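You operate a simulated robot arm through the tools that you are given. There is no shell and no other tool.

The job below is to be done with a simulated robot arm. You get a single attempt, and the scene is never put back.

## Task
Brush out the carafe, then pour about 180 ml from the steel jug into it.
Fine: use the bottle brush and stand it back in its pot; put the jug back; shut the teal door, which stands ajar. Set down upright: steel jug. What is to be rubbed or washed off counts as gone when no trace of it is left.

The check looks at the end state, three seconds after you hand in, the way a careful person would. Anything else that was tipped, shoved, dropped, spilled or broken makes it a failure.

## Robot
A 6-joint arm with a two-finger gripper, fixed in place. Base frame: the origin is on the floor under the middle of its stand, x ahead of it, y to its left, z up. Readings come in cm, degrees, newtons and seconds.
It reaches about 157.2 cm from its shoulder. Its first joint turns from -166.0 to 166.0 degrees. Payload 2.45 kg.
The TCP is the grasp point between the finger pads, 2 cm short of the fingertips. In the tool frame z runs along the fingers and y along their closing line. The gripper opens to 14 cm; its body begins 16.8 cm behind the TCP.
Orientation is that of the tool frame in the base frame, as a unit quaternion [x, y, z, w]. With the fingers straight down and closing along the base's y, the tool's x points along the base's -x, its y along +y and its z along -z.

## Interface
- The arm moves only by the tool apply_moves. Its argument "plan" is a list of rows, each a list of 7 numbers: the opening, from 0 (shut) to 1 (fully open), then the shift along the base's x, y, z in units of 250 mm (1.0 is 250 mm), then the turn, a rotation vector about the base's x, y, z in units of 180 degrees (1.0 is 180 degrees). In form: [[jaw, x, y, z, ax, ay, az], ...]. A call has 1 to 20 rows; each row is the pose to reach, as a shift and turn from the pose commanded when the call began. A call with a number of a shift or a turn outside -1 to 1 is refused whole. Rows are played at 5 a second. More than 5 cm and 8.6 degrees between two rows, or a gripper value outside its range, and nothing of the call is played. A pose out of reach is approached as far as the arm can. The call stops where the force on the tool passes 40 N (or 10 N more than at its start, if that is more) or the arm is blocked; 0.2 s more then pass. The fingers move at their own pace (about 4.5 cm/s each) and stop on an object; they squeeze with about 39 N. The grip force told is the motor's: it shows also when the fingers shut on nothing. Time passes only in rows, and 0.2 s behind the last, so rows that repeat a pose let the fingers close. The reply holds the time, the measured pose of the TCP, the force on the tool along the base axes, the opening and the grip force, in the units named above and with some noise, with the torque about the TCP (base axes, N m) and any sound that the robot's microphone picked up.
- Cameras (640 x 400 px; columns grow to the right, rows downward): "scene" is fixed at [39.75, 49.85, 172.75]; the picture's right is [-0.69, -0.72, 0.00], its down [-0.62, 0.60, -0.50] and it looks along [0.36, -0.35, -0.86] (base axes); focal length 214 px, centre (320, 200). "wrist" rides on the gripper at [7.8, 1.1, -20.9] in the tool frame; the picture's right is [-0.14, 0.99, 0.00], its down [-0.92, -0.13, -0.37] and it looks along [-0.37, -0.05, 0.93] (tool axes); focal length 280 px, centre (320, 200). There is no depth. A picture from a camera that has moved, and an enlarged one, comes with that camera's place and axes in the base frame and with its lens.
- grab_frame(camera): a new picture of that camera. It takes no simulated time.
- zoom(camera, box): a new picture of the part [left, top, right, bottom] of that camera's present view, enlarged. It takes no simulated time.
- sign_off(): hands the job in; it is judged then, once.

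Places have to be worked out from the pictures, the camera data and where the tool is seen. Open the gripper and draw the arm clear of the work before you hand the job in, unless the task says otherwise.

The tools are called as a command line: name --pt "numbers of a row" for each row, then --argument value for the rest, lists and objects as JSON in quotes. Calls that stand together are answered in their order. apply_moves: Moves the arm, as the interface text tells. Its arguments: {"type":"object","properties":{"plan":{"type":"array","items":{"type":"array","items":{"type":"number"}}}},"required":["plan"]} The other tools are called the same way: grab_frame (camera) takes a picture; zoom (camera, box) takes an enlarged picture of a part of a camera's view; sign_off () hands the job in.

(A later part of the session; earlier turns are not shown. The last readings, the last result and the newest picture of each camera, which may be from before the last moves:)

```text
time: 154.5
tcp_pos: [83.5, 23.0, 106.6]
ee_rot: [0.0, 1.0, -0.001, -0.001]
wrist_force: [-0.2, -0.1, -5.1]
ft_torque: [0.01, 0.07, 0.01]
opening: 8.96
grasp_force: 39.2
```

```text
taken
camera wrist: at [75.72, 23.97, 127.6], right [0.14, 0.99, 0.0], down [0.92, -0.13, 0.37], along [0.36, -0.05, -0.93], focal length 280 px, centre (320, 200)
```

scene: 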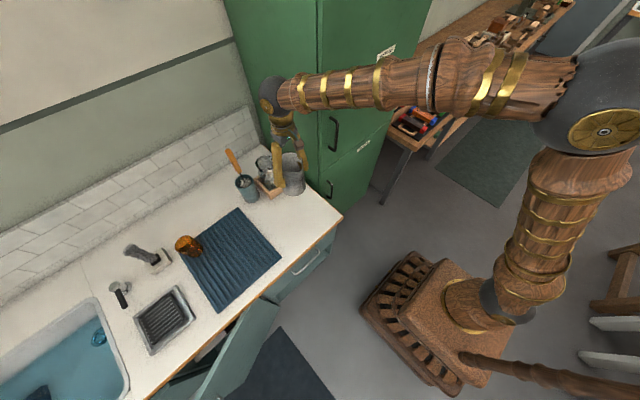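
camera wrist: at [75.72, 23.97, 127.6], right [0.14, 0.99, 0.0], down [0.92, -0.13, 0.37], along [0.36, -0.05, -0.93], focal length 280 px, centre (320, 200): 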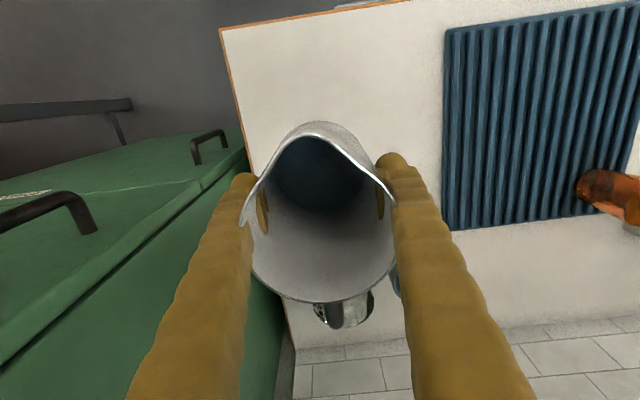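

All clear. I'll tilt the jug 45° here toward the robot in small steps, before passing over the carafe.

apply_moves --pt "0 0 0 0.02 0 -0.036 0" --pt "0 0 0 0.04 0 -0.072 0" --pt "0 0 0 0.06 0 -0.108 0" --pt "0 0 0 0.08 0 -0.144 0" --pt "0 0 0 0.08 0 -0.18 0" --pt "0 0 0 0.08 0 -0.216 0" --pt "0 0 0 0.08 0 -0.25 0" --pt "0 0 0 0.08 0 -0.25 0"

grab_frame --camera "scene"

grab_frame --camera "wrist"

```text
time: 156.3
tcp_pos: [83.39, 22.91, 108.56]
ee_rot: [0.0, 0.924, 0.0, 0.382]
wrist_force: [0.3, -0.9, -6.3]
ft_torque: [0.0, 0.16, -0.05]
opening: 8.97
grasp_force: 38.5
```

```text
taken
```

scene: 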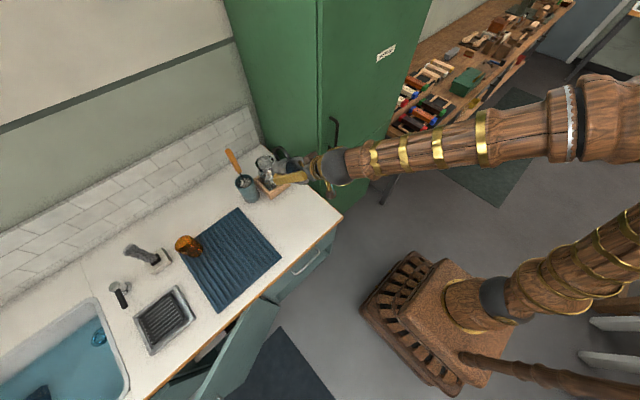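

```text
taken
camera wrist: at [63.12, 24.06, 117.96], right [0.1, 0.99, 0.1], down [0.39, -0.13, 0.91], along [0.92, -0.05, -0.4], focal length 280 px, centre (320, 200)
```

wrist: 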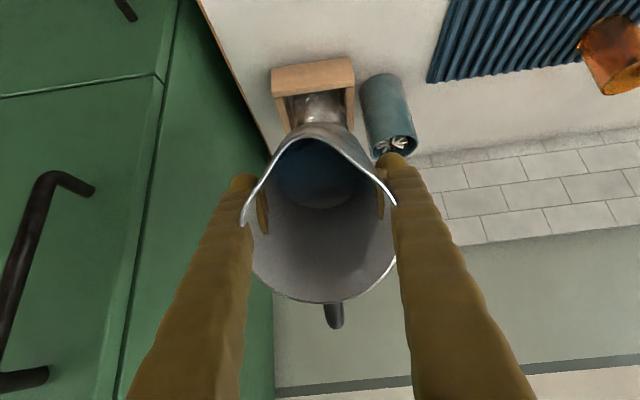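

The spout is up front, and the camera sees both the water and the carafe beyond. I'll carry the jug forward over the carafe to the far side slowly, keeping z≈108.5.

apply_moves --pt "0 0.08 0 0 0 0 0" --pt "0 0.18 0 0 0 0 0" --pt "0 0.28 0 0 0 0 0" --pt "0 0.38 0 0 0 0 0" --pt "0 0.48 0 0 0 0 0" --pt "0 0.58 0 0 0 0 0" --pt "0 0.68 0 0 0 0 0" --pt "0 0.78 0 0 0 0 0" --pt "0 0.88 0 0 0 0 0" --pt "0 0.96 0 0 0 0 0" --pt "0 0.96 0 0 0 0 0"

grab_frame --camera "scene"

grab_frame --camera "wrist"

```text
time: 158.7
tcp_pos: [107.27, 22.93, 108.75]
ee_rot: [0.0, 0.924, -0.001, 0.382]
wrist_force: [-0.2, 0.1, -5.2]
ft_torque: [-0.01, 0.13, 0.03]
opening: 8.96
grasp_force: 38.3
```

```text
taken
```

scene: 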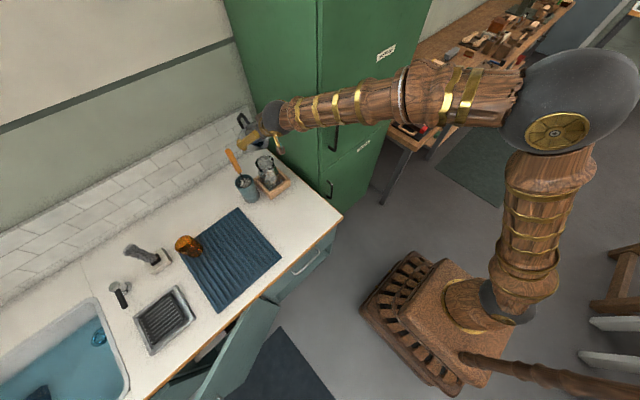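

```text
taken
camera wrist: at [87.06, 24.04, 118.09], right [0.1, 0.99, 0.1], down [0.39, -0.13, 0.91], along [0.91, -0.05, -0.4], focal length 280 px, centre (320, 200)
```

wrist: 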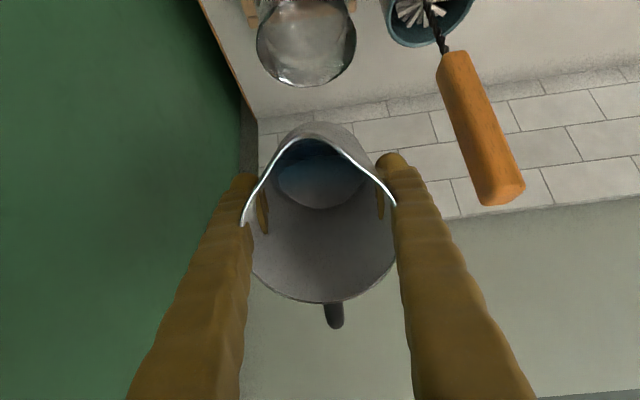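

Passing clear of the carafe and brush. I'll move the last 6 cm so the lip comes above the carafe mouth.

apply_moves --pt "0 0.09 0 0 0 0 0" --pt "0 0.18 0 0 0 0 0" --pt "0 0.252 0 0 0 0 0" --pt "0 0.252 0 0 0 0 0"

zoom --camera "scene" --box '[200, 90, 330, 210]'

grab_frame --camera "wrist"

```text
time: 159.7
tcp_pos: [113.74, 22.94, 108.62]
ee_rot: [0.001, 0.924, -0.001, 0.382]
wrist_force: [-0.4, -0.2, -5.4]
ft_torque: [0.01, 0.15, -0.01]
opening: 8.93
grasp_force: 39.0
```

```text
3.33 times, centred on (265, 150) of scene
camera zoom: at [39.75, 49.85, 172.75], right [-0.69, -0.72, 0.0], down [-0.62, 0.6, -0.5], along [0.36, -0.35, -0.86], focal length 715 px, centre (503, 367)
```

zoom: 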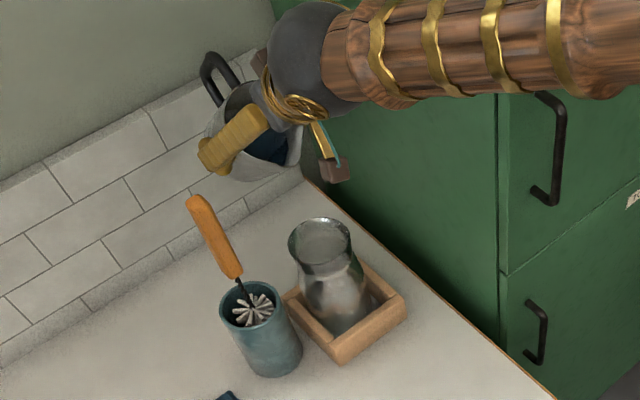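

```text
taken
camera wrist: at [93.38, 23.96, 117.99], right [0.1, 0.99, 0.1], down [0.39, -0.13, 0.91], along [0.91, -0.05, -0.4], focal length 280 px, centre (320, 200)
```

wrist: 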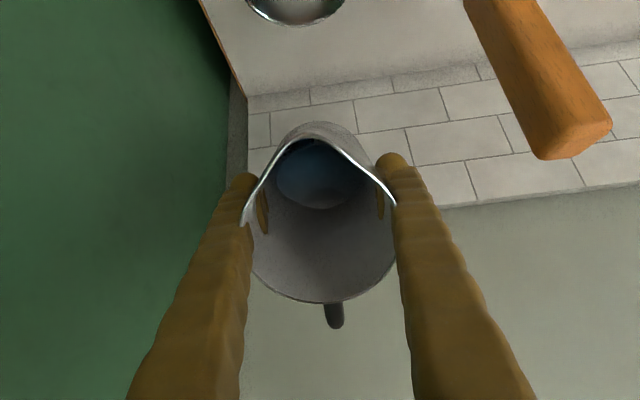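

From the wrist picture I derive the lip at 7.3 cm up the jug axis and 5.65 cm out from the TCP. I'll tilt to 60° and lower so the lip sits about 4 cm above the carafe rim.

apply_moves --pt "0 0 0.002 -0.08 0 -0.02 0" --pt "0 -0.004 0.002 -0.16 0 -0.04 0" --pt "0 -0.008 0.002 -0.24 0 -0.06 0" --pt "0 -0.016 0.002 -0.32 0 -0.0833 0" --pt "0 -0.016 0.002 -0.336 0 -0.0833 0" --pt "0 -0.016 0.002 -0.336 0 -0.0833 0"

zoom --camera "scene" --box '[200, 110, 330, 210]'

grab_frame --camera "wrist"

```text
time: 161.1
tcp_pos: [113.34, 23.09, 100.3]
ee_rot: [0.0, 0.866, 0.0, 0.5]
wrist_force: [-0.2, -0.8, -5.0]
ft_torque: [-0.04, 0.17, 0.01]
opening: 8.96
grasp_force: 39.0
```

```text
4.00 times, centred on (265, 160) of scene
camera zoom: at [39.75, 49.85, 172.75], right [-0.69, -0.72, 0.0], down [-0.62, 0.6, -0.5], along [0.36, -0.35, -0.86], focal length 858 px, centre (540, 360)
```

zoom: 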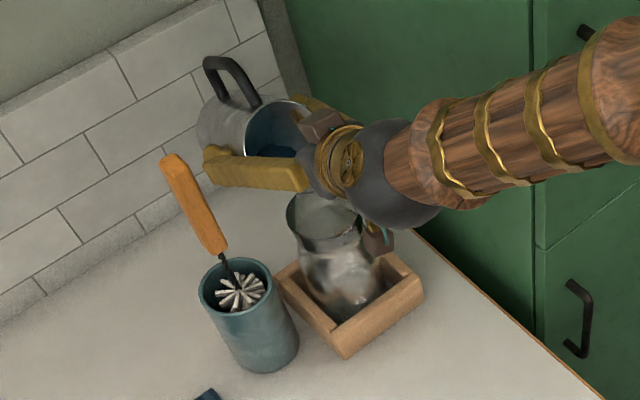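

```text
taken
camera wrist: at [91.31, 24.09, 103.99], right [0.07, 0.99, 0.12], down [0.14, -0.13, 0.98], along [0.99, -0.05, -0.15], focal length 280 px, centre (320, 200)
```

wrist: 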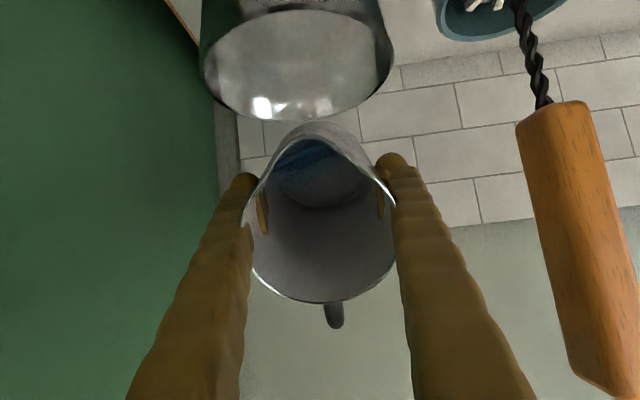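

The lip is at about (104, 23.6, 98.7). The stream will carry a little toward −x, so I want the lip near x=105, y=23. I'll adjust and tilt to 65°.

apply_moves --pt "0 0.014 -0.01 0.002 0 -0.014 0" --pt "0 0.028 -0.02 0.005 0 -0.0278 0" --pt "0 0.028 -0.02 0.005 0 -0.0278 0"

grab_frame --camera "wrist"

zoom --camera "scene" --box '[220, 130, 300, 200]'

```text
time: 161.9
tcp_pos: [114.11, 22.66, 100.44]
ee_rot: [0.0, 0.844, -0.001, 0.536]
wrist_force: [0.2, 0.0, -5.3]
ft_torque: [-0.02, 0.19, 0.01]
opening: 8.95
grasp_force: 39.2
```

```text
taken
camera wrist: at [91.75, 23.64, 102.25], right [0.06, 0.99, 0.12], down [0.06, -0.13, 0.99], along [1.0, -0.05, -0.06], focal length 280 px, centre (320, 200)
```

wrist: 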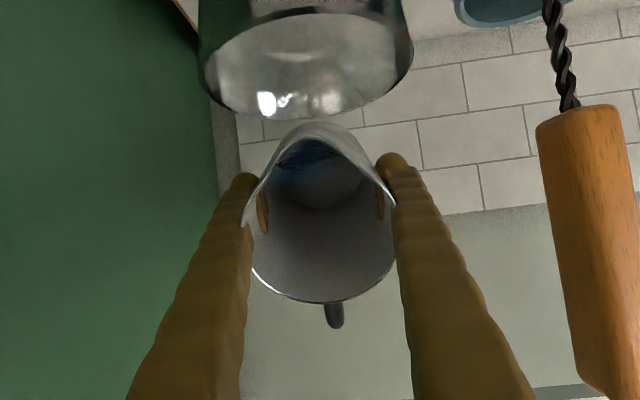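

```text
5.71 times, centred on (260, 165) of scene
camera zoom: at [39.75, 49.85, 172.75], right [-0.69, -0.72, 0.0], down [-0.62, 0.6, -0.5], along [0.36, -0.35, -0.86], focal length 1226 px, centre (663, 400)
```

zoom: 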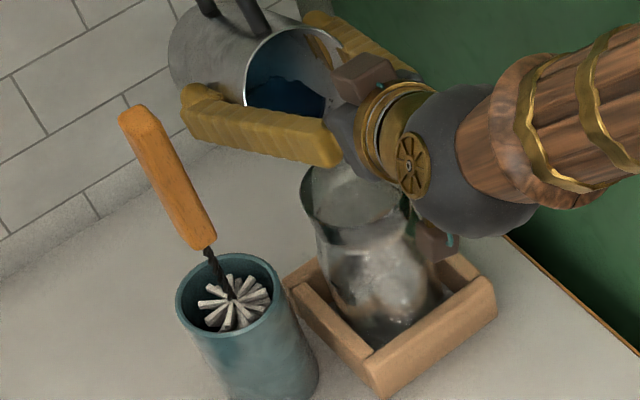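

Let me zoom in on the lip and carafe mouth to confirm they line up.

zoom --camera "wrist" --box '[190, 0, 430, 220]'

```text
1.82 times, centred on (310, 110) of wrist
camera zoom: at [91.75, 23.64, 102.25], right [0.06, 0.99, 0.12], down [0.06, -0.13, 0.99], along [1.0, -0.05, -0.06], focal length 510 px, centre (338, 364)
```

zoom: 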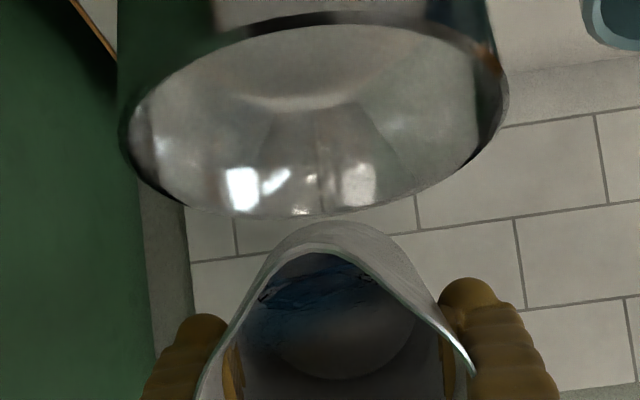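

The lip is at (104.9, 23.0, 98.4), about 2 cm above the carafe rim (z≈96.3, centre ≈103.75), and the water is nearly at the lip. I'll tilt in 2° steps about the lip and watch the weight.

apply_moves --pt "0 -0.0015 0.004 0.0064 0 -0.0056 0" --pt "0 -0.003 0.004 0.0128 0 -0.0111 0" --pt "0 -0.003 0.004 0.0128 0 -0.0111 0"

zoom --camera "wrist" --box '[190, 0, 430, 220]'

```text
time: 162.7
tcp_pos: [114.11, 22.73, 100.87]
ee_rot: [0.001, 0.834, -0.001, 0.551]
wrist_force: [1.1, -0.2, -5.5]
ft_torque: [-0.01, 0.17, 0.0]
opening: 8.96
grasp_force: 38.7
```

```text
1.82 times, centred on (310, 110) of wrist
camera zoom: at [91.71, 23.72, 101.8], right [0.05, 0.99, 0.13], down [0.02, -0.13, 0.99], along [1.0, -0.05, -0.03], focal length 510 px, centre (338, 364)
```

zoom: 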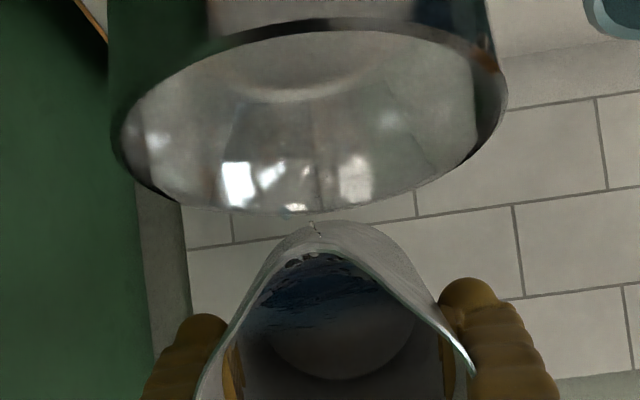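

A first trickle is visible at the lip at 67°. I'll go another 2° and watch where it falls and how the weight changes.

apply_moves --pt "0 -0.0018 0 0.0064 0 -0.0056 0" --pt "0 -0.0036 0 0.0128 0 -0.0111 0" --pt "0 -0.0036 0 0.0128 0 -0.0111 0"

zoom --camera "wrist" --box '[190, 0, 430, 220]'

zoom --camera "scene" --box '[240, 140, 300, 195]'

```text
time: 163.5
tcp_pos: [113.89, 22.76, 101.13]
ee_rot: [-0.001, 0.825, 0.0, 0.566]
wrist_force: [-0.6, -0.7, -5.5]
ft_torque: [-0.01, 0.14, -0.03]
opening: 8.97
grasp_force: 38.4
```

```text
1.82 times, centred on (310, 110) of wrist
camera zoom: at [91.6, 23.7, 101.29], right [0.05, 0.99, 0.13], down [-0.01, -0.13, 0.99], along [1.0, -0.05, 0.01], focal length 510 px, centre (338, 364)
```

zoom: 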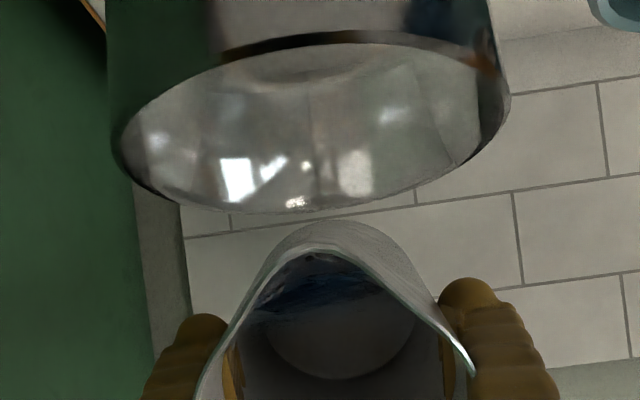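

```text
7.27 times, centred on (270, 168) of scene
camera zoom: at [39.75, 49.85, 172.75], right [-0.69, -0.72, 0.0], down [-0.62, 0.6, -0.5], along [0.36, -0.35, -0.86], focal length 1560 px, centre (684, 436)
```

zoom: 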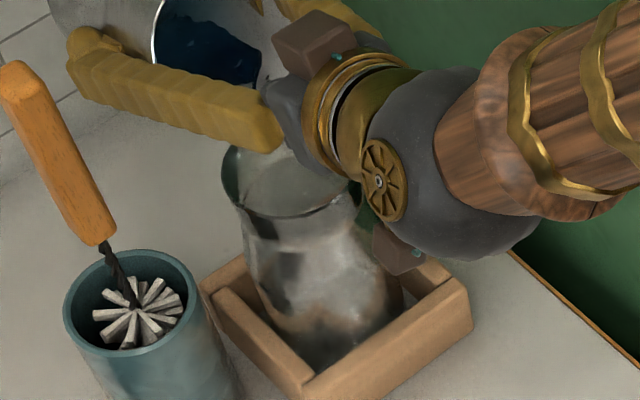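

No significant flow yet. Another 2°.

apply_moves --pt "0 -0.002 0 0.006 0 -0.0056 0" --pt "0 -0.004 0 0.012 0 -0.0111 0" --pt "0 -0.004 0 0.012 0 -0.0111 0"

zoom --camera "wrist" --box '[190, 0, 430, 220]'

```text
time: 164.3
tcp_pos: [113.84, 22.68, 101.3]
ee_rot: [0.0, 0.815, 0.0, 0.58]
wrist_force: [0.0, -0.3, -5.7]
ft_torque: [0.01, 0.17, 0.01]
opening: 8.94
grasp_force: 38.5
```

```text
1.82 times, centred on (310, 110) of wrist
camera zoom: at [91.5, 23.69, 100.82], right [0.05, 0.99, 0.13], down [-0.05, -0.13, 0.99], along [1.0, -0.05, 0.04], focal length 510 px, centre (338, 364)
```

zoom: 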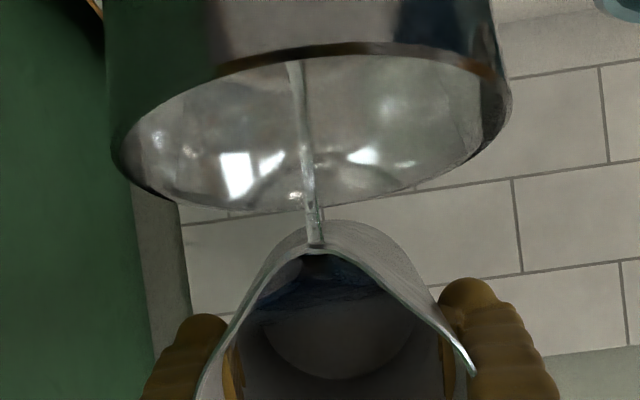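

A clean stream is now falling inside the mouth. I'll hold and take readings.

apply_moves --pt "0 0 0 0 0 0 0" --pt "0 0 0 0 0 0 0"

zoom --camera "wrist" --box '[190, 0, 430, 220]'

zoom --camera "scene" --box '[240, 140, 300, 195]'

```text
time: 164.9
tcp_pos: [113.8, 22.71, 101.27]
ee_rot: [0.001, 0.814, -0.001, 0.58]
wrist_force: [0.1, 0.1, -5.4]
ft_torque: [0.0, 0.14, -0.03]
opening: 8.96
grasp_force: 38.9
```

```text
1.82 times, centred on (310, 110) of wrist
camera zoom: at [91.51, 23.69, 100.82], right [0.05, 0.99, 0.13], down [-0.05, -0.13, 0.99], along [1.0, -0.05, 0.04], focal length 510 px, centre (338, 364)
```

zoom: 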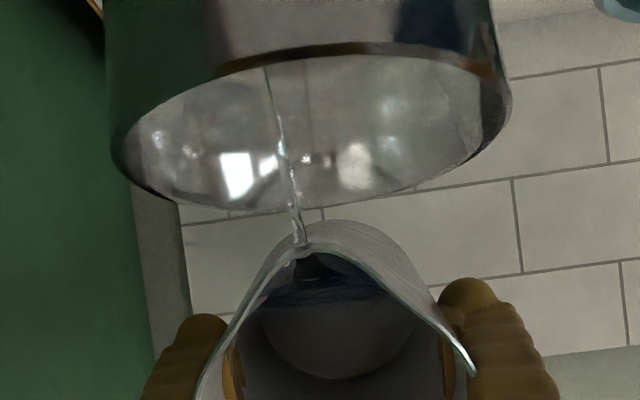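

```text
7.27 times, centred on (270, 168) of scene
camera zoom: at [39.75, 49.85, 172.75], right [-0.69, -0.72, 0.0], down [-0.62, 0.6, -0.5], along [0.36, -0.35, -0.86], focal length 1560 px, centre (684, 436)
```

zoom: 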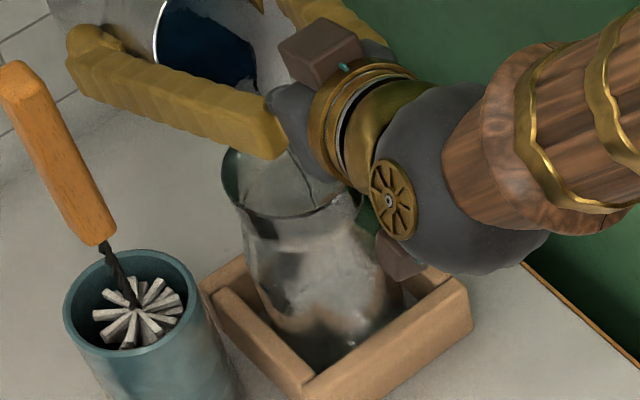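

The stream is thin and landing inside. I'll increase 2° more and hold briefly.

apply_moves --pt "0 -0.0022 0 0.006 0 -0.0056 0" --pt "0 -0.0044 0 0.012 0 -0.0111 0" --pt "0 -0.0044 0 0.012 0 -0.0111 0" --pt "0 -0.0044 0 0.012 0 -0.0111 0"

zoom --camera "wrist" --box '[190, 0, 430, 220]'

```text
time: 165.9
tcp_pos: [113.64, 22.6, 101.53]
ee_rot: [0.001, 0.804, -0.001, 0.594]
wrist_force: [-0.2, -0.7, -5.9]
ft_torque: [-0.01, 0.14, 0.0]
opening: 8.94
grasp_force: 39.3
```

```text
1.82 times, centred on (310, 110) of wrist
camera zoom: at [91.34, 23.67, 100.31], right [0.04, 0.99, 0.13], down [-0.08, -0.13, 0.99], along [1.0, -0.05, 0.08], focal length 510 px, centre (338, 364)
```

zoom: 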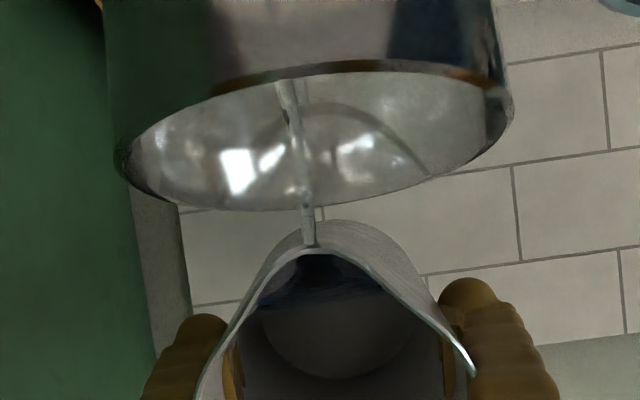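

Flow continues and some water is already in the carafe. I'll step to about 75° and hold.

apply_moves --pt "0 -0.0024 0 0.006 0 -0.0056 0" --pt "0 -0.0048 0 0.012 0 -0.0111 0" --pt "0 -0.0048 0 0.012 0 -0.0111 0" --pt "0 -0.0048 0 0.012 0 -0.0111 0"

zoom --camera "wrist" --box '[190, 0, 430, 220]'

zoom --camera "scene" --box '[240, 140, 300, 195]'

```text
time: 166.9
tcp_pos: [113.52, 22.73, 101.87]
ee_rot: [0.001, 0.794, -0.001, 0.608]
wrist_force: [-0.5, 0.9, -6.1]
ft_torque: [-0.03, 0.13, 0.0]
opening: 8.96
grasp_force: 39.1
```

```text
1.82 times, centred on (310, 110) of wrist
camera zoom: at [91.27, 23.75, 99.81], right [0.04, 0.99, 0.13], down [-0.12, -0.13, 0.98], along [0.99, -0.05, 0.11], focal length 510 px, centre (338, 364)
```

zoom: 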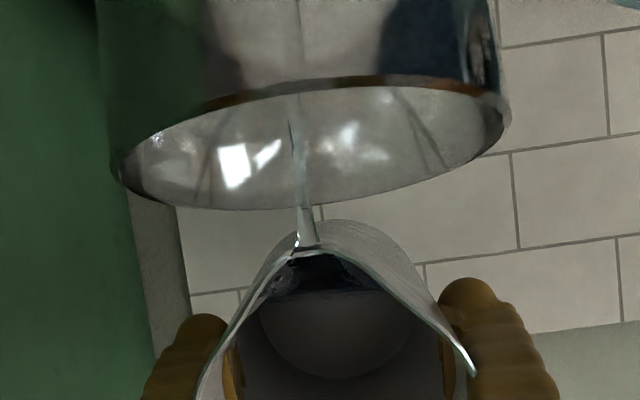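

```text
7.27 times, centred on (270, 168) of scene
camera zoom: at [39.75, 49.85, 172.75], right [-0.69, -0.72, 0.0], down [-0.62, 0.6, -0.5], along [0.36, -0.35, -0.86], focal length 1560 px, centre (684, 436)
```

zoom: 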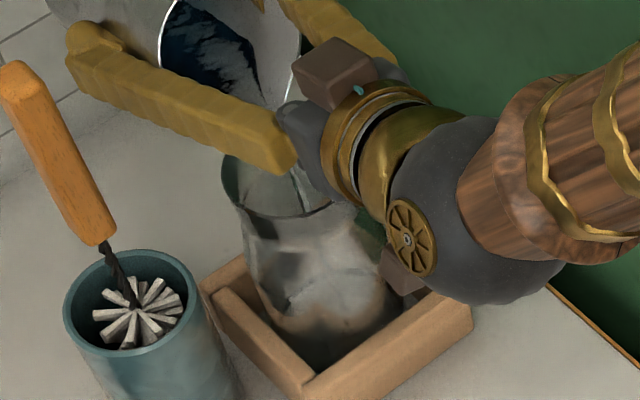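

The stream is fuller. I'll hold here and take several readings to follow the weight.

apply_moves --pt "0 0 0 0 0 0 0"

apply_moves --pt "0 0 0 0 0 0 0"

apply_moves --pt "0 0 0 0 0 0 0"

zoom --camera "wrist" --box '[190, 0, 430, 220]'

```text
time: 167.3
tcp_pos: [113.55, 22.76, 101.77]
ee_rot: [0.0, 0.794, 0.0, 0.609]
wrist_force: [-0.8, -0.1, -4.5]
ft_torque: [-0.03, 0.11, -0.01]
opening: 8.97
grasp_force: 39.0
```

```text
time: 167.7
tcp_pos: [113.6, 22.71, 101.9]
ee_rot: [-0.001, 0.794, 0.001, 0.608]
wrist_force: [0.0, 0.4, -4.8]
ft_torque: [-0.01, 0.14, 0.0]
opening: 8.95
grasp_force: 39.1
```

```text
time: 168.1
tcp_pos: [113.47, 22.72, 101.92]
ee_rot: [0.0, 0.794, 0.0, 0.608]
wrist_force: [-0.2, -0.7, -5.2]
ft_torque: [-0.01, 0.13, 0.01]
opening: 8.91
grasp_force: 39.3
```

```text
1.82 times, centred on (310, 110) of wrist
camera zoom: at [91.27, 23.75, 99.81], right [0.04, 0.99, 0.13], down [-0.12, -0.13, 0.99], along [0.99, -0.05, 0.11], focal length 510 px, centre (338, 364)
```

zoom: 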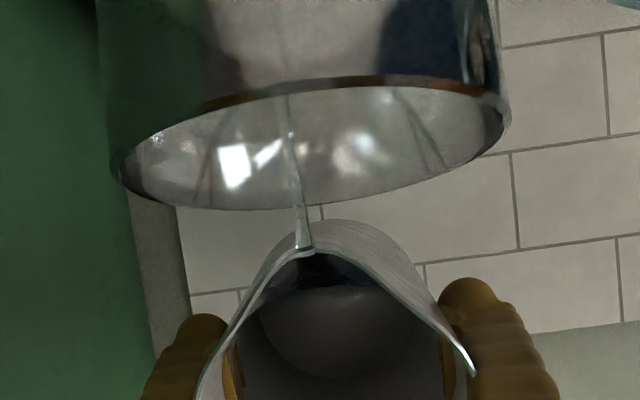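

About 60 ml out so far, and the stream is thinning. I'll hold to let it settle at this angle and keep reading.

apply_moves --pt "0 0 0 0 0 0 0" --pt "0 0 0 0 0 0 0" --pt "0 0 0 0 0 0 0"

apply_moves --pt "0 0 0 0 0 0 0"

apply_moves --pt "0 0 0 0 0 0 0"

apply_moves --pt "0 0 0 0 0 0 0"

zoom --camera "wrist" --box '[190, 0, 430, 220]'

zoom --camera "scene" --box '[240, 140, 300, 195]'

```text
time: 168.9
tcp_pos: [113.52, 22.75, 101.83]
ee_rot: [-0.001, 0.794, 0.0, 0.608]
wrist_force: [0.0, -0.2, -5.0]
ft_torque: [0.0, 0.14, -0.02]
opening: 8.94
grasp_force: 38.8
```

```text
time: 169.3
tcp_pos: [113.63, 22.7, 101.83]
ee_rot: [0.0, 0.794, -0.001, 0.608]
wrist_force: [0.4, -0.3, -5.2]
ft_torque: [0.03, 0.16, -0.03]
opening: 8.93
grasp_force: 39.2
```

```text
time: 169.7
tcp_pos: [113.56, 22.67, 101.91]
ee_rot: [0.0, 0.794, -0.001, 0.608]
wrist_force: [-0.3, 0.3, -4.4]
ft_torque: [-0.03, 0.17, 0.01]
opening: 8.95
grasp_force: 38.7
```

```text
time: 170.1
tcp_pos: [113.53, 22.77, 101.8]
ee_rot: [0.0, 0.794, -0.001, 0.608]
wrist_force: [-0.3, 0.0, -4.9]
ft_torque: [-0.02, 0.14, 0.01]
opening: 8.96
grasp_force: 39.2
```

```text
1.82 times, centred on (310, 110) of wrist
camera zoom: at [91.27, 23.75, 99.81], right [0.04, 0.99, 0.13], down [-0.12, -0.13, 0.99], along [0.99, -0.05, 0.11], focal length 510 px, centre (338, 364)
```

zoom: 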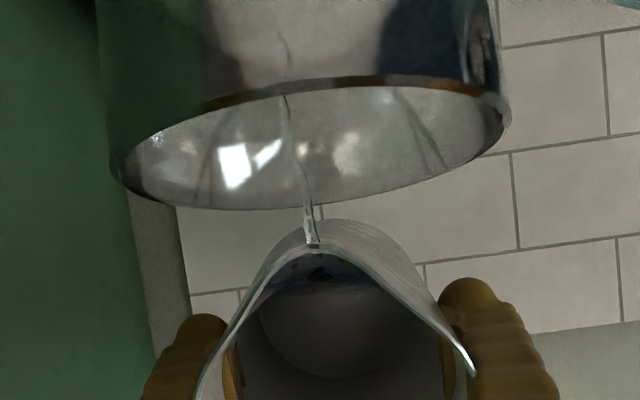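

```text
7.27 times, centred on (270, 168) of scene
camera zoom: at [39.75, 49.85, 172.75], right [-0.69, -0.72, 0.0], down [-0.62, 0.6, -0.5], along [0.36, -0.35, -0.86], focal length 1560 px, centre (684, 436)
```

zoom: 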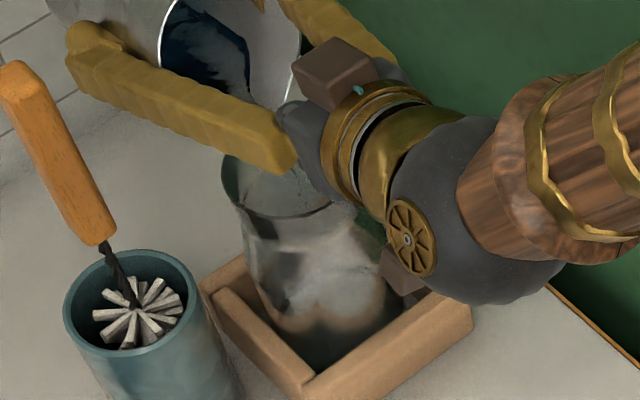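

About 53 ml poured, with the flow dwindling at this angle. I'll go 2° further and hold.

apply_moves --pt "0 -0.0026 0 0.006 0 -0.0056 0" --pt "0 -0.0052 0 0.012 0 -0.0111 0" --pt "0 -0.0052 0 0.012 0 -0.0111 0" --pt "0 -0.0052 0 0.012 0 -0.0111 0" --pt "0 -0.0052 0 0.012 0 -0.0111 0"

apply_moves --pt "0 0 0 0 0 0 0"

apply_moves --pt "0 0 0 0 0 0 0"

zoom --camera "wrist" --box '[190, 0, 430, 220]'

```text
time: 171.3
tcp_pos: [113.34, 22.72, 102.16]
ee_rot: [0.0, 0.783, 0.0, 0.622]
wrist_force: [0.7, 0.4, -4.9]
ft_torque: [-0.03, 0.11, 0.0]
opening: 8.95
grasp_force: 38.1
```

```text
time: 171.7
tcp_pos: [113.4, 22.78, 102.22]
ee_rot: [0.0, 0.783, 0.0, 0.623]
wrist_force: [0.8, -0.2, -3.6]
ft_torque: [0.05, 0.13, 0.02]
opening: 8.94
grasp_force: 39.2
```

```text
time: 172.1
tcp_pos: [113.38, 22.67, 102.34]
ee_rot: [-0.001, 0.783, 0.001, 0.622]
wrist_force: [-0.2, 0.5, -4.7]
ft_torque: [0.02, 0.12, 0.0]
opening: 8.92
grasp_force: 39.0
```

```text
1.82 times, centred on (310, 110) of wrist
camera zoom: at [91.25, 23.77, 99.37], right [0.03, 0.99, 0.13], down [-0.15, -0.13, 0.98], along [0.99, -0.05, 0.15], focal length 510 px, centre (338, 364)
```

zoom: 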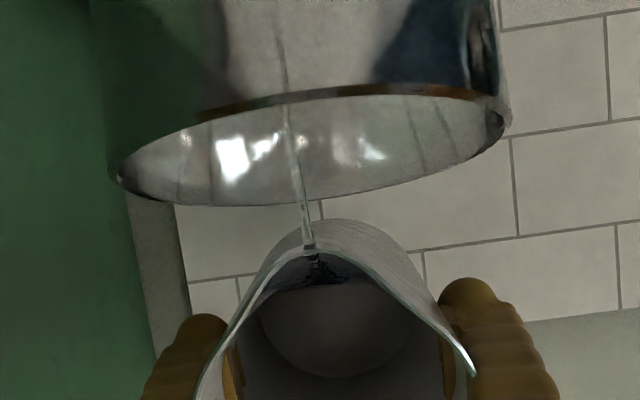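

The weight is trending to about 4.4 N, so roughly 100 ml is out. Holding a little longer at this angle with more readings.

apply_moves --pt "0 0 0 0 0 0 0"

apply_moves --pt "0 0 0 0 0 0 0"

apply_moves --pt "0 0 0 0 0 0 0"

apply_moves --pt "0 0 0 0 0 0 0"

apply_moves --pt "0 0 0 0 0 0 0"

zoom --camera "wrist" --box '[190, 0, 430, 220]'

zoom --camera "scene" --box '[240, 140, 300, 195]'

```text
time: 172.5
tcp_pos: [113.38, 22.75, 102.21]
ee_rot: [0.0, 0.783, 0.0, 0.622]
wrist_force: [-0.7, -0.6, -4.8]
ft_torque: [-0.02, 0.13, 0.0]
opening: 8.94
grasp_force: 39.3
```

```text
time: 172.9
tcp_pos: [113.36, 22.7, 102.17]
ee_rot: [0.0, 0.783, -0.001, 0.622]
wrist_force: [0.7, -0.2, -4.4]
ft_torque: [0.01, 0.1, -0.01]
opening: 8.96
grasp_force: 39.3
```

```text
time: 173.3
tcp_pos: [113.38, 22.78, 102.22]
ee_rot: [0.0, 0.783, 0.0, 0.622]
wrist_force: [0.0, -0.3, -4.2]
ft_torque: [0.0, 0.1, -0.04]
opening: 8.97
grasp_force: 39.4
```

```text
time: 173.7
tcp_pos: [113.33, 22.64, 102.28]
ee_rot: [0.0, 0.783, 0.0, 0.622]
wrist_force: [0.8, 0.4, -4.1]
ft_torque: [-0.04, 0.13, 0.0]
opening: 8.95
grasp_force: 38.9
```

```text
time: 174.1
tcp_pos: [113.41, 22.68, 102.19]
ee_rot: [0.0, 0.783, 0.0, 0.622]
wrist_force: [0.2, 0.1, -4.8]
ft_torque: [0.0, 0.14, 0.01]
opening: 8.95
grasp_force: 39.1
```

```text
1.82 times, centred on (310, 110) of wrist
camera zoom: at [91.25, 23.77, 99.37], right [0.03, 0.99, 0.13], down [-0.15, -0.13, 0.98], along [0.99, -0.05, 0.15], focal length 510 px, centre (338, 364)
```

zoom: 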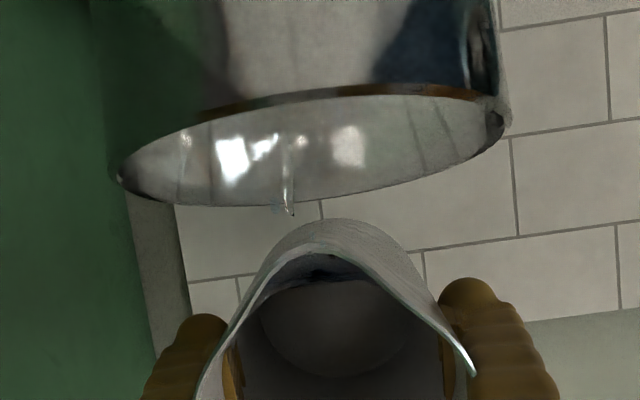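

```text
7.27 times, centred on (270, 168) of scene
camera zoom: at [39.75, 49.85, 172.75], right [-0.69, -0.72, 0.0], down [-0.62, 0.6, -0.5], along [0.36, -0.35, -0.86], focal length 1560 px, centre (684, 436)
```

zoom: 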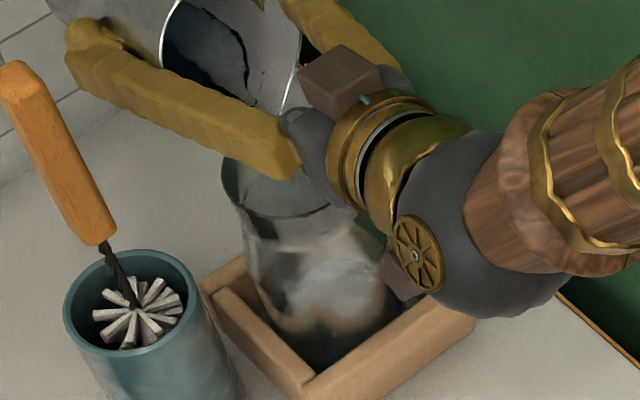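

The flow has almost stopped at 77° with weight about 4.44 N, so roughly 98 ml is out. I'll continue to 79° and hold with readings.

apply_moves --pt "0 -0.0028 0 0.0058 0 -0.0056 0" --pt "0 -0.0056 0 0.0116 0 -0.0111 0" --pt "0 -0.0056 0 0.0116 0 -0.0111 0" --pt "0 -0.0056 0 0.0116 0 -0.0111 0" --pt "0 -0.0056 0 0.0116 0 -0.0111 0" --pt "0 -0.0056 0 0.0116 0 -0.0111 0"

apply_moves --pt "0 0 0 0 0 0 0" --pt "0 0 0 0 0 0 0"

apply_moves --pt "0 0 0 0 0 0 0"

apply_moves --pt "0 0 0 0 0 0 0"

apply_moves --pt "0 0 0 0 0 0 0"

zoom --camera "wrist" --box '[190, 0, 430, 220]'

```text
time: 175.5
tcp_pos: [113.26, 22.71, 102.59]
ee_rot: [0.0, 0.772, 0.0, 0.636]
wrist_force: [-0.2, 0.5, -3.3]
ft_torque: [-0.02, 0.13, -0.05]
opening: 8.94
grasp_force: 39.3
```

```text
time: 176.1
tcp_pos: [113.23, 22.74, 102.55]
ee_rot: [0.0, 0.772, 0.0, 0.635]
wrist_force: [0.4, -0.2, -4.3]
ft_torque: [0.04, 0.12, 0.02]
opening: 8.93
grasp_force: 39.5
```

```text
time: 176.5
tcp_pos: [113.32, 22.7, 102.49]
ee_rot: [0.0, 0.772, 0.0, 0.636]
wrist_force: [0.9, 0.1, -3.9]
ft_torque: [-0.01, 0.16, -0.02]
opening: 8.96
grasp_force: 39.1
```

```text
time: 176.9
tcp_pos: [113.23, 22.65, 102.48]
ee_rot: [0.0, 0.772, 0.0, 0.635]
wrist_force: [-0.1, 0.3, -4.5]
ft_torque: [-0.02, 0.12, 0.02]
opening: 8.95
grasp_force: 39.1
```

```text
time: 177.3
tcp_pos: [113.32, 22.78, 102.54]
ee_rot: [-0.001, 0.772, 0.0, 0.635]
wrist_force: [0.3, -0.5, -4.6]
ft_torque: [0.0, 0.09, 0.02]
opening: 8.95
grasp_force: 39.3
```

```text
1.82 times, centred on (310, 110) of wrist
camera zoom: at [91.27, 23.75, 98.94], right [0.03, 0.99, 0.13], down [-0.18, -0.13, 0.97], along [0.98, -0.05, 0.18], focal length 510 px, centre (338, 364)
```

zoom: 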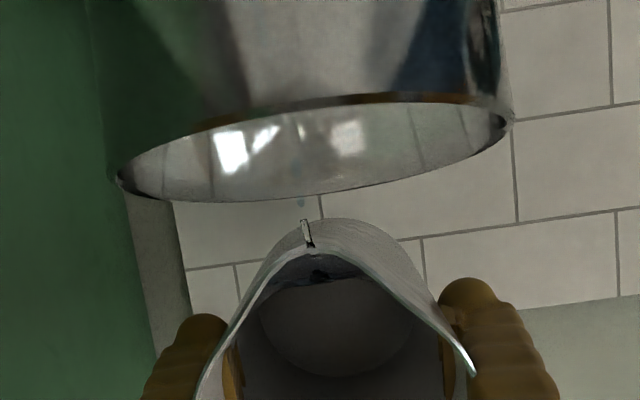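

Weight is about 4.1 N, roughly 130 ml out, with flow again just drops. I'll go to 81° and hold with readings.

apply_moves --pt "0 -0.003 0 0.0057 0 -0.0056 0" --pt "0 -0.006 0 0.0114 0 -0.0111 0" --pt "0 -0.006 0 0.0114 0 -0.0111 0" --pt "0 -0.006 0 0.0114 0 -0.0111 0" --pt "0 -0.006 0 0.0114 0 -0.0111 0" --pt "0 -0.006 0 0.0114 0 -0.0111 0" --pt "0 -0.006 0 0.0114 0 -0.0111 0"

apply_moves --pt "0 0 0 0 0 0 0" --pt "0 0 0 0 0 0 0"

apply_moves --pt "0 0 0 0 0 0 0"

apply_moves --pt "0 0 0 0 0 0 0"

apply_moves --pt "0 0 0 0 0 0 0"

zoom --camera "wrist" --box '[190, 0, 430, 220]'

zoom --camera "scene" --box '[240, 140, 300, 195]'

```text
time: 178.9
tcp_pos: [113.13, 22.78, 102.86]
ee_rot: [0.0, 0.761, -0.001, 0.649]
wrist_force: [0.0, -1.0, -4.1]
ft_torque: [0.02, 0.11, 0.0]
opening: 8.94
grasp_force: 38.5
```

```text
time: 179.5
tcp_pos: [113.09, 22.62, 103.02]
ee_rot: [0.001, 0.761, -0.001, 0.649]
wrist_force: [0.0, -0.8, -3.9]
ft_torque: [-0.04, 0.13, -0.01]
opening: 8.95
grasp_force: 38.8
```

```text
time: 179.9
tcp_pos: [113.04, 22.63, 102.81]
ee_rot: [0.001, 0.762, -0.001, 0.648]
wrist_force: [0.7, 0.0, -4.0]
ft_torque: [0.0, 0.12, -0.01]
opening: 8.96
grasp_force: 39.0
```

```text
time: 180.3
tcp_pos: [113.13, 22.63, 102.81]
ee_rot: [0.001, 0.761, -0.001, 0.649]
wrist_force: [0.2, -0.3, -3.0]
ft_torque: [0.01, 0.1, 0.01]
opening: 8.94
grasp_force: 39.0
```

```text
time: 180.7
tcp_pos: [113.17, 22.6, 102.82]
ee_rot: [0.001, 0.761, -0.001, 0.649]
wrist_force: [-0.8, 0.0, -3.8]
ft_torque: [-0.01, 0.11, 0.0]
opening: 8.94
grasp_force: 39.2
```

```text
1.82 times, centred on (310, 110) of wrist
camera zoom: at [91.2, 23.68, 98.47], right [0.02, 0.99, 0.14], down [-0.22, -0.13, 0.97], along [0.98, -0.05, 0.21], focal length 510 px, centre (338, 364)
```

zoom: 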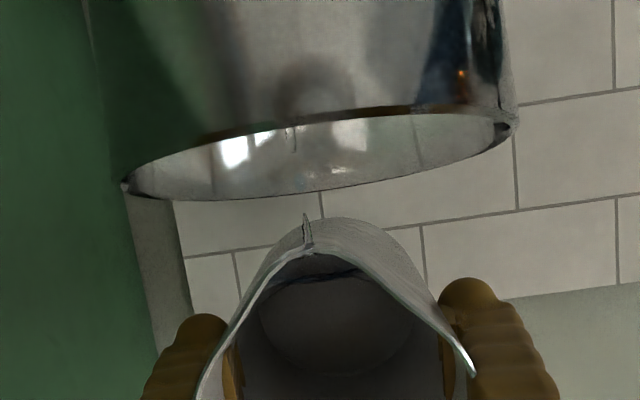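

```text
7.27 times, centred on (270, 168) of scene
camera zoom: at [39.75, 49.85, 172.75], right [-0.69, -0.72, 0.0], down [-0.62, 0.6, -0.5], along [0.36, -0.35, -0.86], focal length 1560 px, centre (684, 436)
```

zoom: 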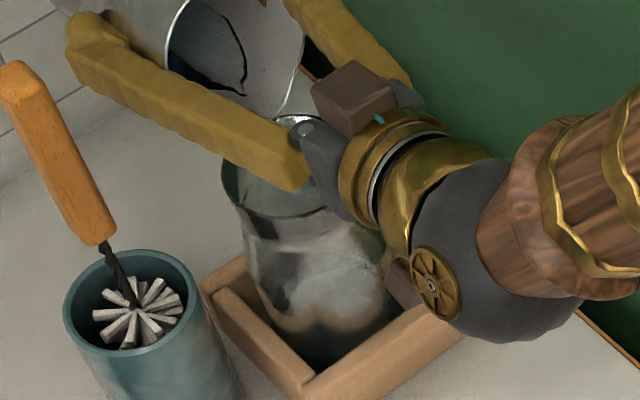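

The average is now about 3.76 N, roughly 167 ml out. I'll take more stationary readings to firm this up before deciding.

apply_moves --pt "0 0 0 0 0 0 0"

apply_moves --pt "0 0 0 0 0 0 0"

apply_moves --pt "0 0 0 0 0 0 0"

apply_moves --pt "0 0 0 0 0 0 0"

apply_moves --pt "0 0 0 0 0 0 0"

apply_moves --pt "0 0 0 0 0 0 0"

apply_moves --pt "0 0 0 0 0 0 0"

apply_moves --pt "0 0 0 0 0 0 0"

zoom --camera "wrist" --box '[190, 0, 430, 220]'

```text
time: 181.1
tcp_pos: [113.12, 22.68, 102.86]
ee_rot: [0.001, 0.761, -0.001, 0.649]
wrist_force: [0.2, 0.9, -4.0]
ft_torque: [0.0, 0.12, 0.0]
opening: 8.91
grasp_force: 38.7
```

```text
time: 181.5
tcp_pos: [113.08, 22.71, 102.96]
ee_rot: [0.0, 0.761, 0.0, 0.649]
wrist_force: [0.2, 0.1, -4.0]
ft_torque: [-0.01, 0.08, 0.04]
opening: 8.95
grasp_force: 39.3
```

```text
time: 181.9
tcp_pos: [112.97, 22.61, 102.88]
ee_rot: [0.0, 0.76, -0.001, 0.65]
wrist_force: [0.3, 0.7, -3.7]
ft_torque: [0.0, 0.11, 0.02]
opening: 8.94
grasp_force: 39.0
```

```text
time: 182.3
tcp_pos: [113.11, 22.56, 102.8]
ee_rot: [0.0, 0.762, 0.0, 0.648]
wrist_force: [0.4, 0.2, -4.4]
ft_torque: [-0.01, 0.07, -0.01]
opening: 8.95
grasp_force: 38.8
```

```text
time: 182.7
tcp_pos: [113.08, 22.72, 102.7]
ee_rot: [0.001, 0.761, -0.001, 0.649]
wrist_force: [0.3, 0.2, -3.8]
ft_torque: [-0.01, 0.12, 0.01]
opening: 8.93
grasp_force: 39.2
```

```text
time: 183.1
tcp_pos: [113.18, 22.6, 102.83]
ee_rot: [0.001, 0.761, -0.001, 0.649]
wrist_force: [-0.2, 0.6, -3.5]
ft_torque: [-0.03, 0.13, 0.01]
opening: 8.94
grasp_force: 39.0
```

```text
time: 183.5
tcp_pos: [113.1, 22.69, 102.85]
ee_rot: [0.0, 0.76, -0.001, 0.65]
wrist_force: [0.9, 0.0, -3.5]
ft_torque: [0.0, 0.1, 0.0]
opening: 8.94
grasp_force: 38.7
```

```text
time: 183.9
tcp_pos: [113.1, 22.57, 102.86]
ee_rot: [0.0, 0.761, 0.0, 0.649]
wrist_force: [-0.4, 0.6, -3.9]
ft_torque: [0.02, 0.14, -0.03]
opening: 8.93
grasp_force: 39.4
```

```text
1.82 times, centred on (310, 110) of wrist
camera zoom: at [91.2, 23.68, 98.47], right [0.02, 0.99, 0.14], down [-0.22, -0.13, 0.97], along [0.98, -0.05, 0.21], focal length 510 px, centre (338, 364)
```

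zoom: 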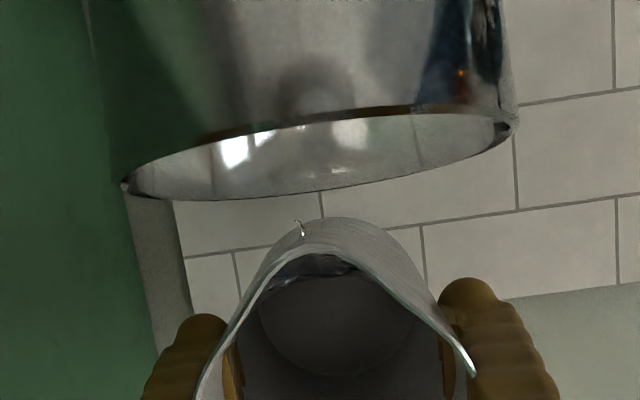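

Thirteen readings average 3.82 N, about 161 ml out. A little more is needed, so I'll tilt to 83° and hold again.

apply_moves --pt "0 -0.0031 0 0.0056 0 -0.0056 0" --pt "0 -0.0062 0 0.0112 0 -0.0111 0" --pt "0 -0.0062 0 0.0112 0 -0.0111 0" --pt "0 -0.0062 0 0.0112 0 -0.0111 0" --pt "0 -0.0062 0 0.0112 0 -0.0111 0" --pt "0 -0.0062 0 0.0112 0 -0.0111 0" --pt "0 -0.0062 0 0.0112 0 -0.0111 0"

apply_moves --pt "0 0 0 0 0 0 0" --pt "0 0 0 0 0 0 0"

apply_moves --pt "0 0 0 0 0 0 0"

apply_moves --pt "0 0 0 0 0 0 0"

apply_moves --pt "0 0 0 0 0 0 0"

apply_moves --pt "0 0 0 0 0 0 0"

apply_moves --pt "0 0 0 0 0 0 0"

zoom --camera "wrist" --box '[190, 0, 430, 220]'

zoom --camera "scene" --box '[240, 140, 300, 195]'

```text
time: 185.5
tcp_pos: [112.96, 22.53, 103.07]
ee_rot: [0.0, 0.749, 0.0, 0.662]
wrist_force: [-0.1, 0.3, -2.6]
ft_torque: [0.01, 0.1, 0.0]
opening: 8.93
grasp_force: 38.9
```

```text
time: 186.1
tcp_pos: [112.89, 22.74, 103.05]
ee_rot: [0.0, 0.749, 0.0, 0.662]
wrist_force: [-0.4, 0.3, -3.8]
ft_torque: [0.02, 0.08, -0.01]
opening: 8.96
grasp_force: 38.8
```

```text
time: 186.5
tcp_pos: [112.97, 22.58, 102.99]
ee_rot: [0.002, 0.749, -0.002, 0.662]
wrist_force: [-0.2, -0.7, -3.9]
ft_torque: [0.01, 0.11, 0.0]
opening: 8.93
grasp_force: 38.9
```

```text
time: 186.9
tcp_pos: [112.93, 22.63, 103.03]
ee_rot: [-0.001, 0.75, 0.0, 0.662]
wrist_force: [0.3, 0.1, -4.0]
ft_torque: [0.0, 0.13, -0.01]
opening: 8.93
grasp_force: 38.6
```

```text
time: 187.3
tcp_pos: [113.02, 22.77, 103.06]
ee_rot: [0.0, 0.749, -0.001, 0.663]
wrist_force: [-0.6, 0.5, -3.1]
ft_torque: [-0.03, 0.11, -0.04]
opening: 8.94
grasp_force: 39.0
```

```text
time: 187.7
tcp_pos: [112.95, 22.79, 103.15]
ee_rot: [0.0, 0.749, -0.001, 0.662]
wrist_force: [-0.6, -0.3, -3.5]
ft_torque: [0.0, 0.11, 0.0]
opening: 8.95
grasp_force: 38.9
```

```text
time: 188.1
tcp_pos: [112.91, 22.68, 103.06]
ee_rot: [0.001, 0.75, -0.001, 0.661]
wrist_force: [-0.5, -0.8, -3.8]
ft_torque: [0.01, 0.09, 0.03]
opening: 8.97
grasp_force: 38.8
```

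```text
1.82 times, centred on (310, 110) of wrist
camera zoom: at [91.23, 23.68, 97.94], right [0.02, 0.99, 0.14], down [-0.25, -0.13, 0.96], along [0.97, -0.05, 0.25], focal length 510 px, centre (338, 364)
```

zoom: 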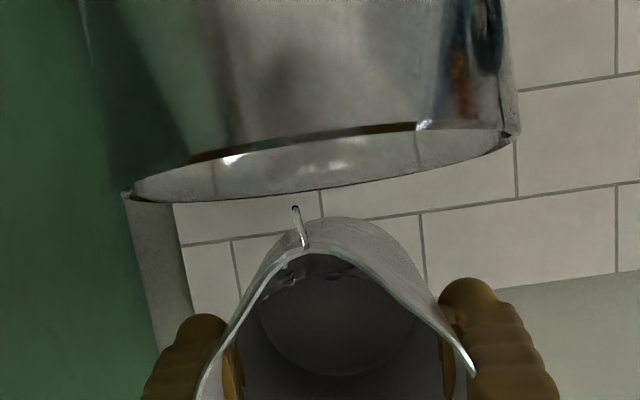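

```text
7.27 times, centred on (270, 168) of scene
camera zoom: at [39.75, 49.85, 172.75], right [-0.69, -0.72, 0.0], down [-0.62, 0.6, -0.5], along [0.36, -0.35, -0.86], focal length 1560 px, centre (684, 436)
```

zoom: 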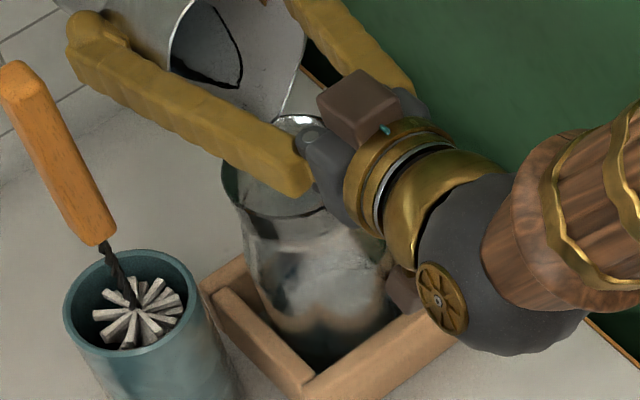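

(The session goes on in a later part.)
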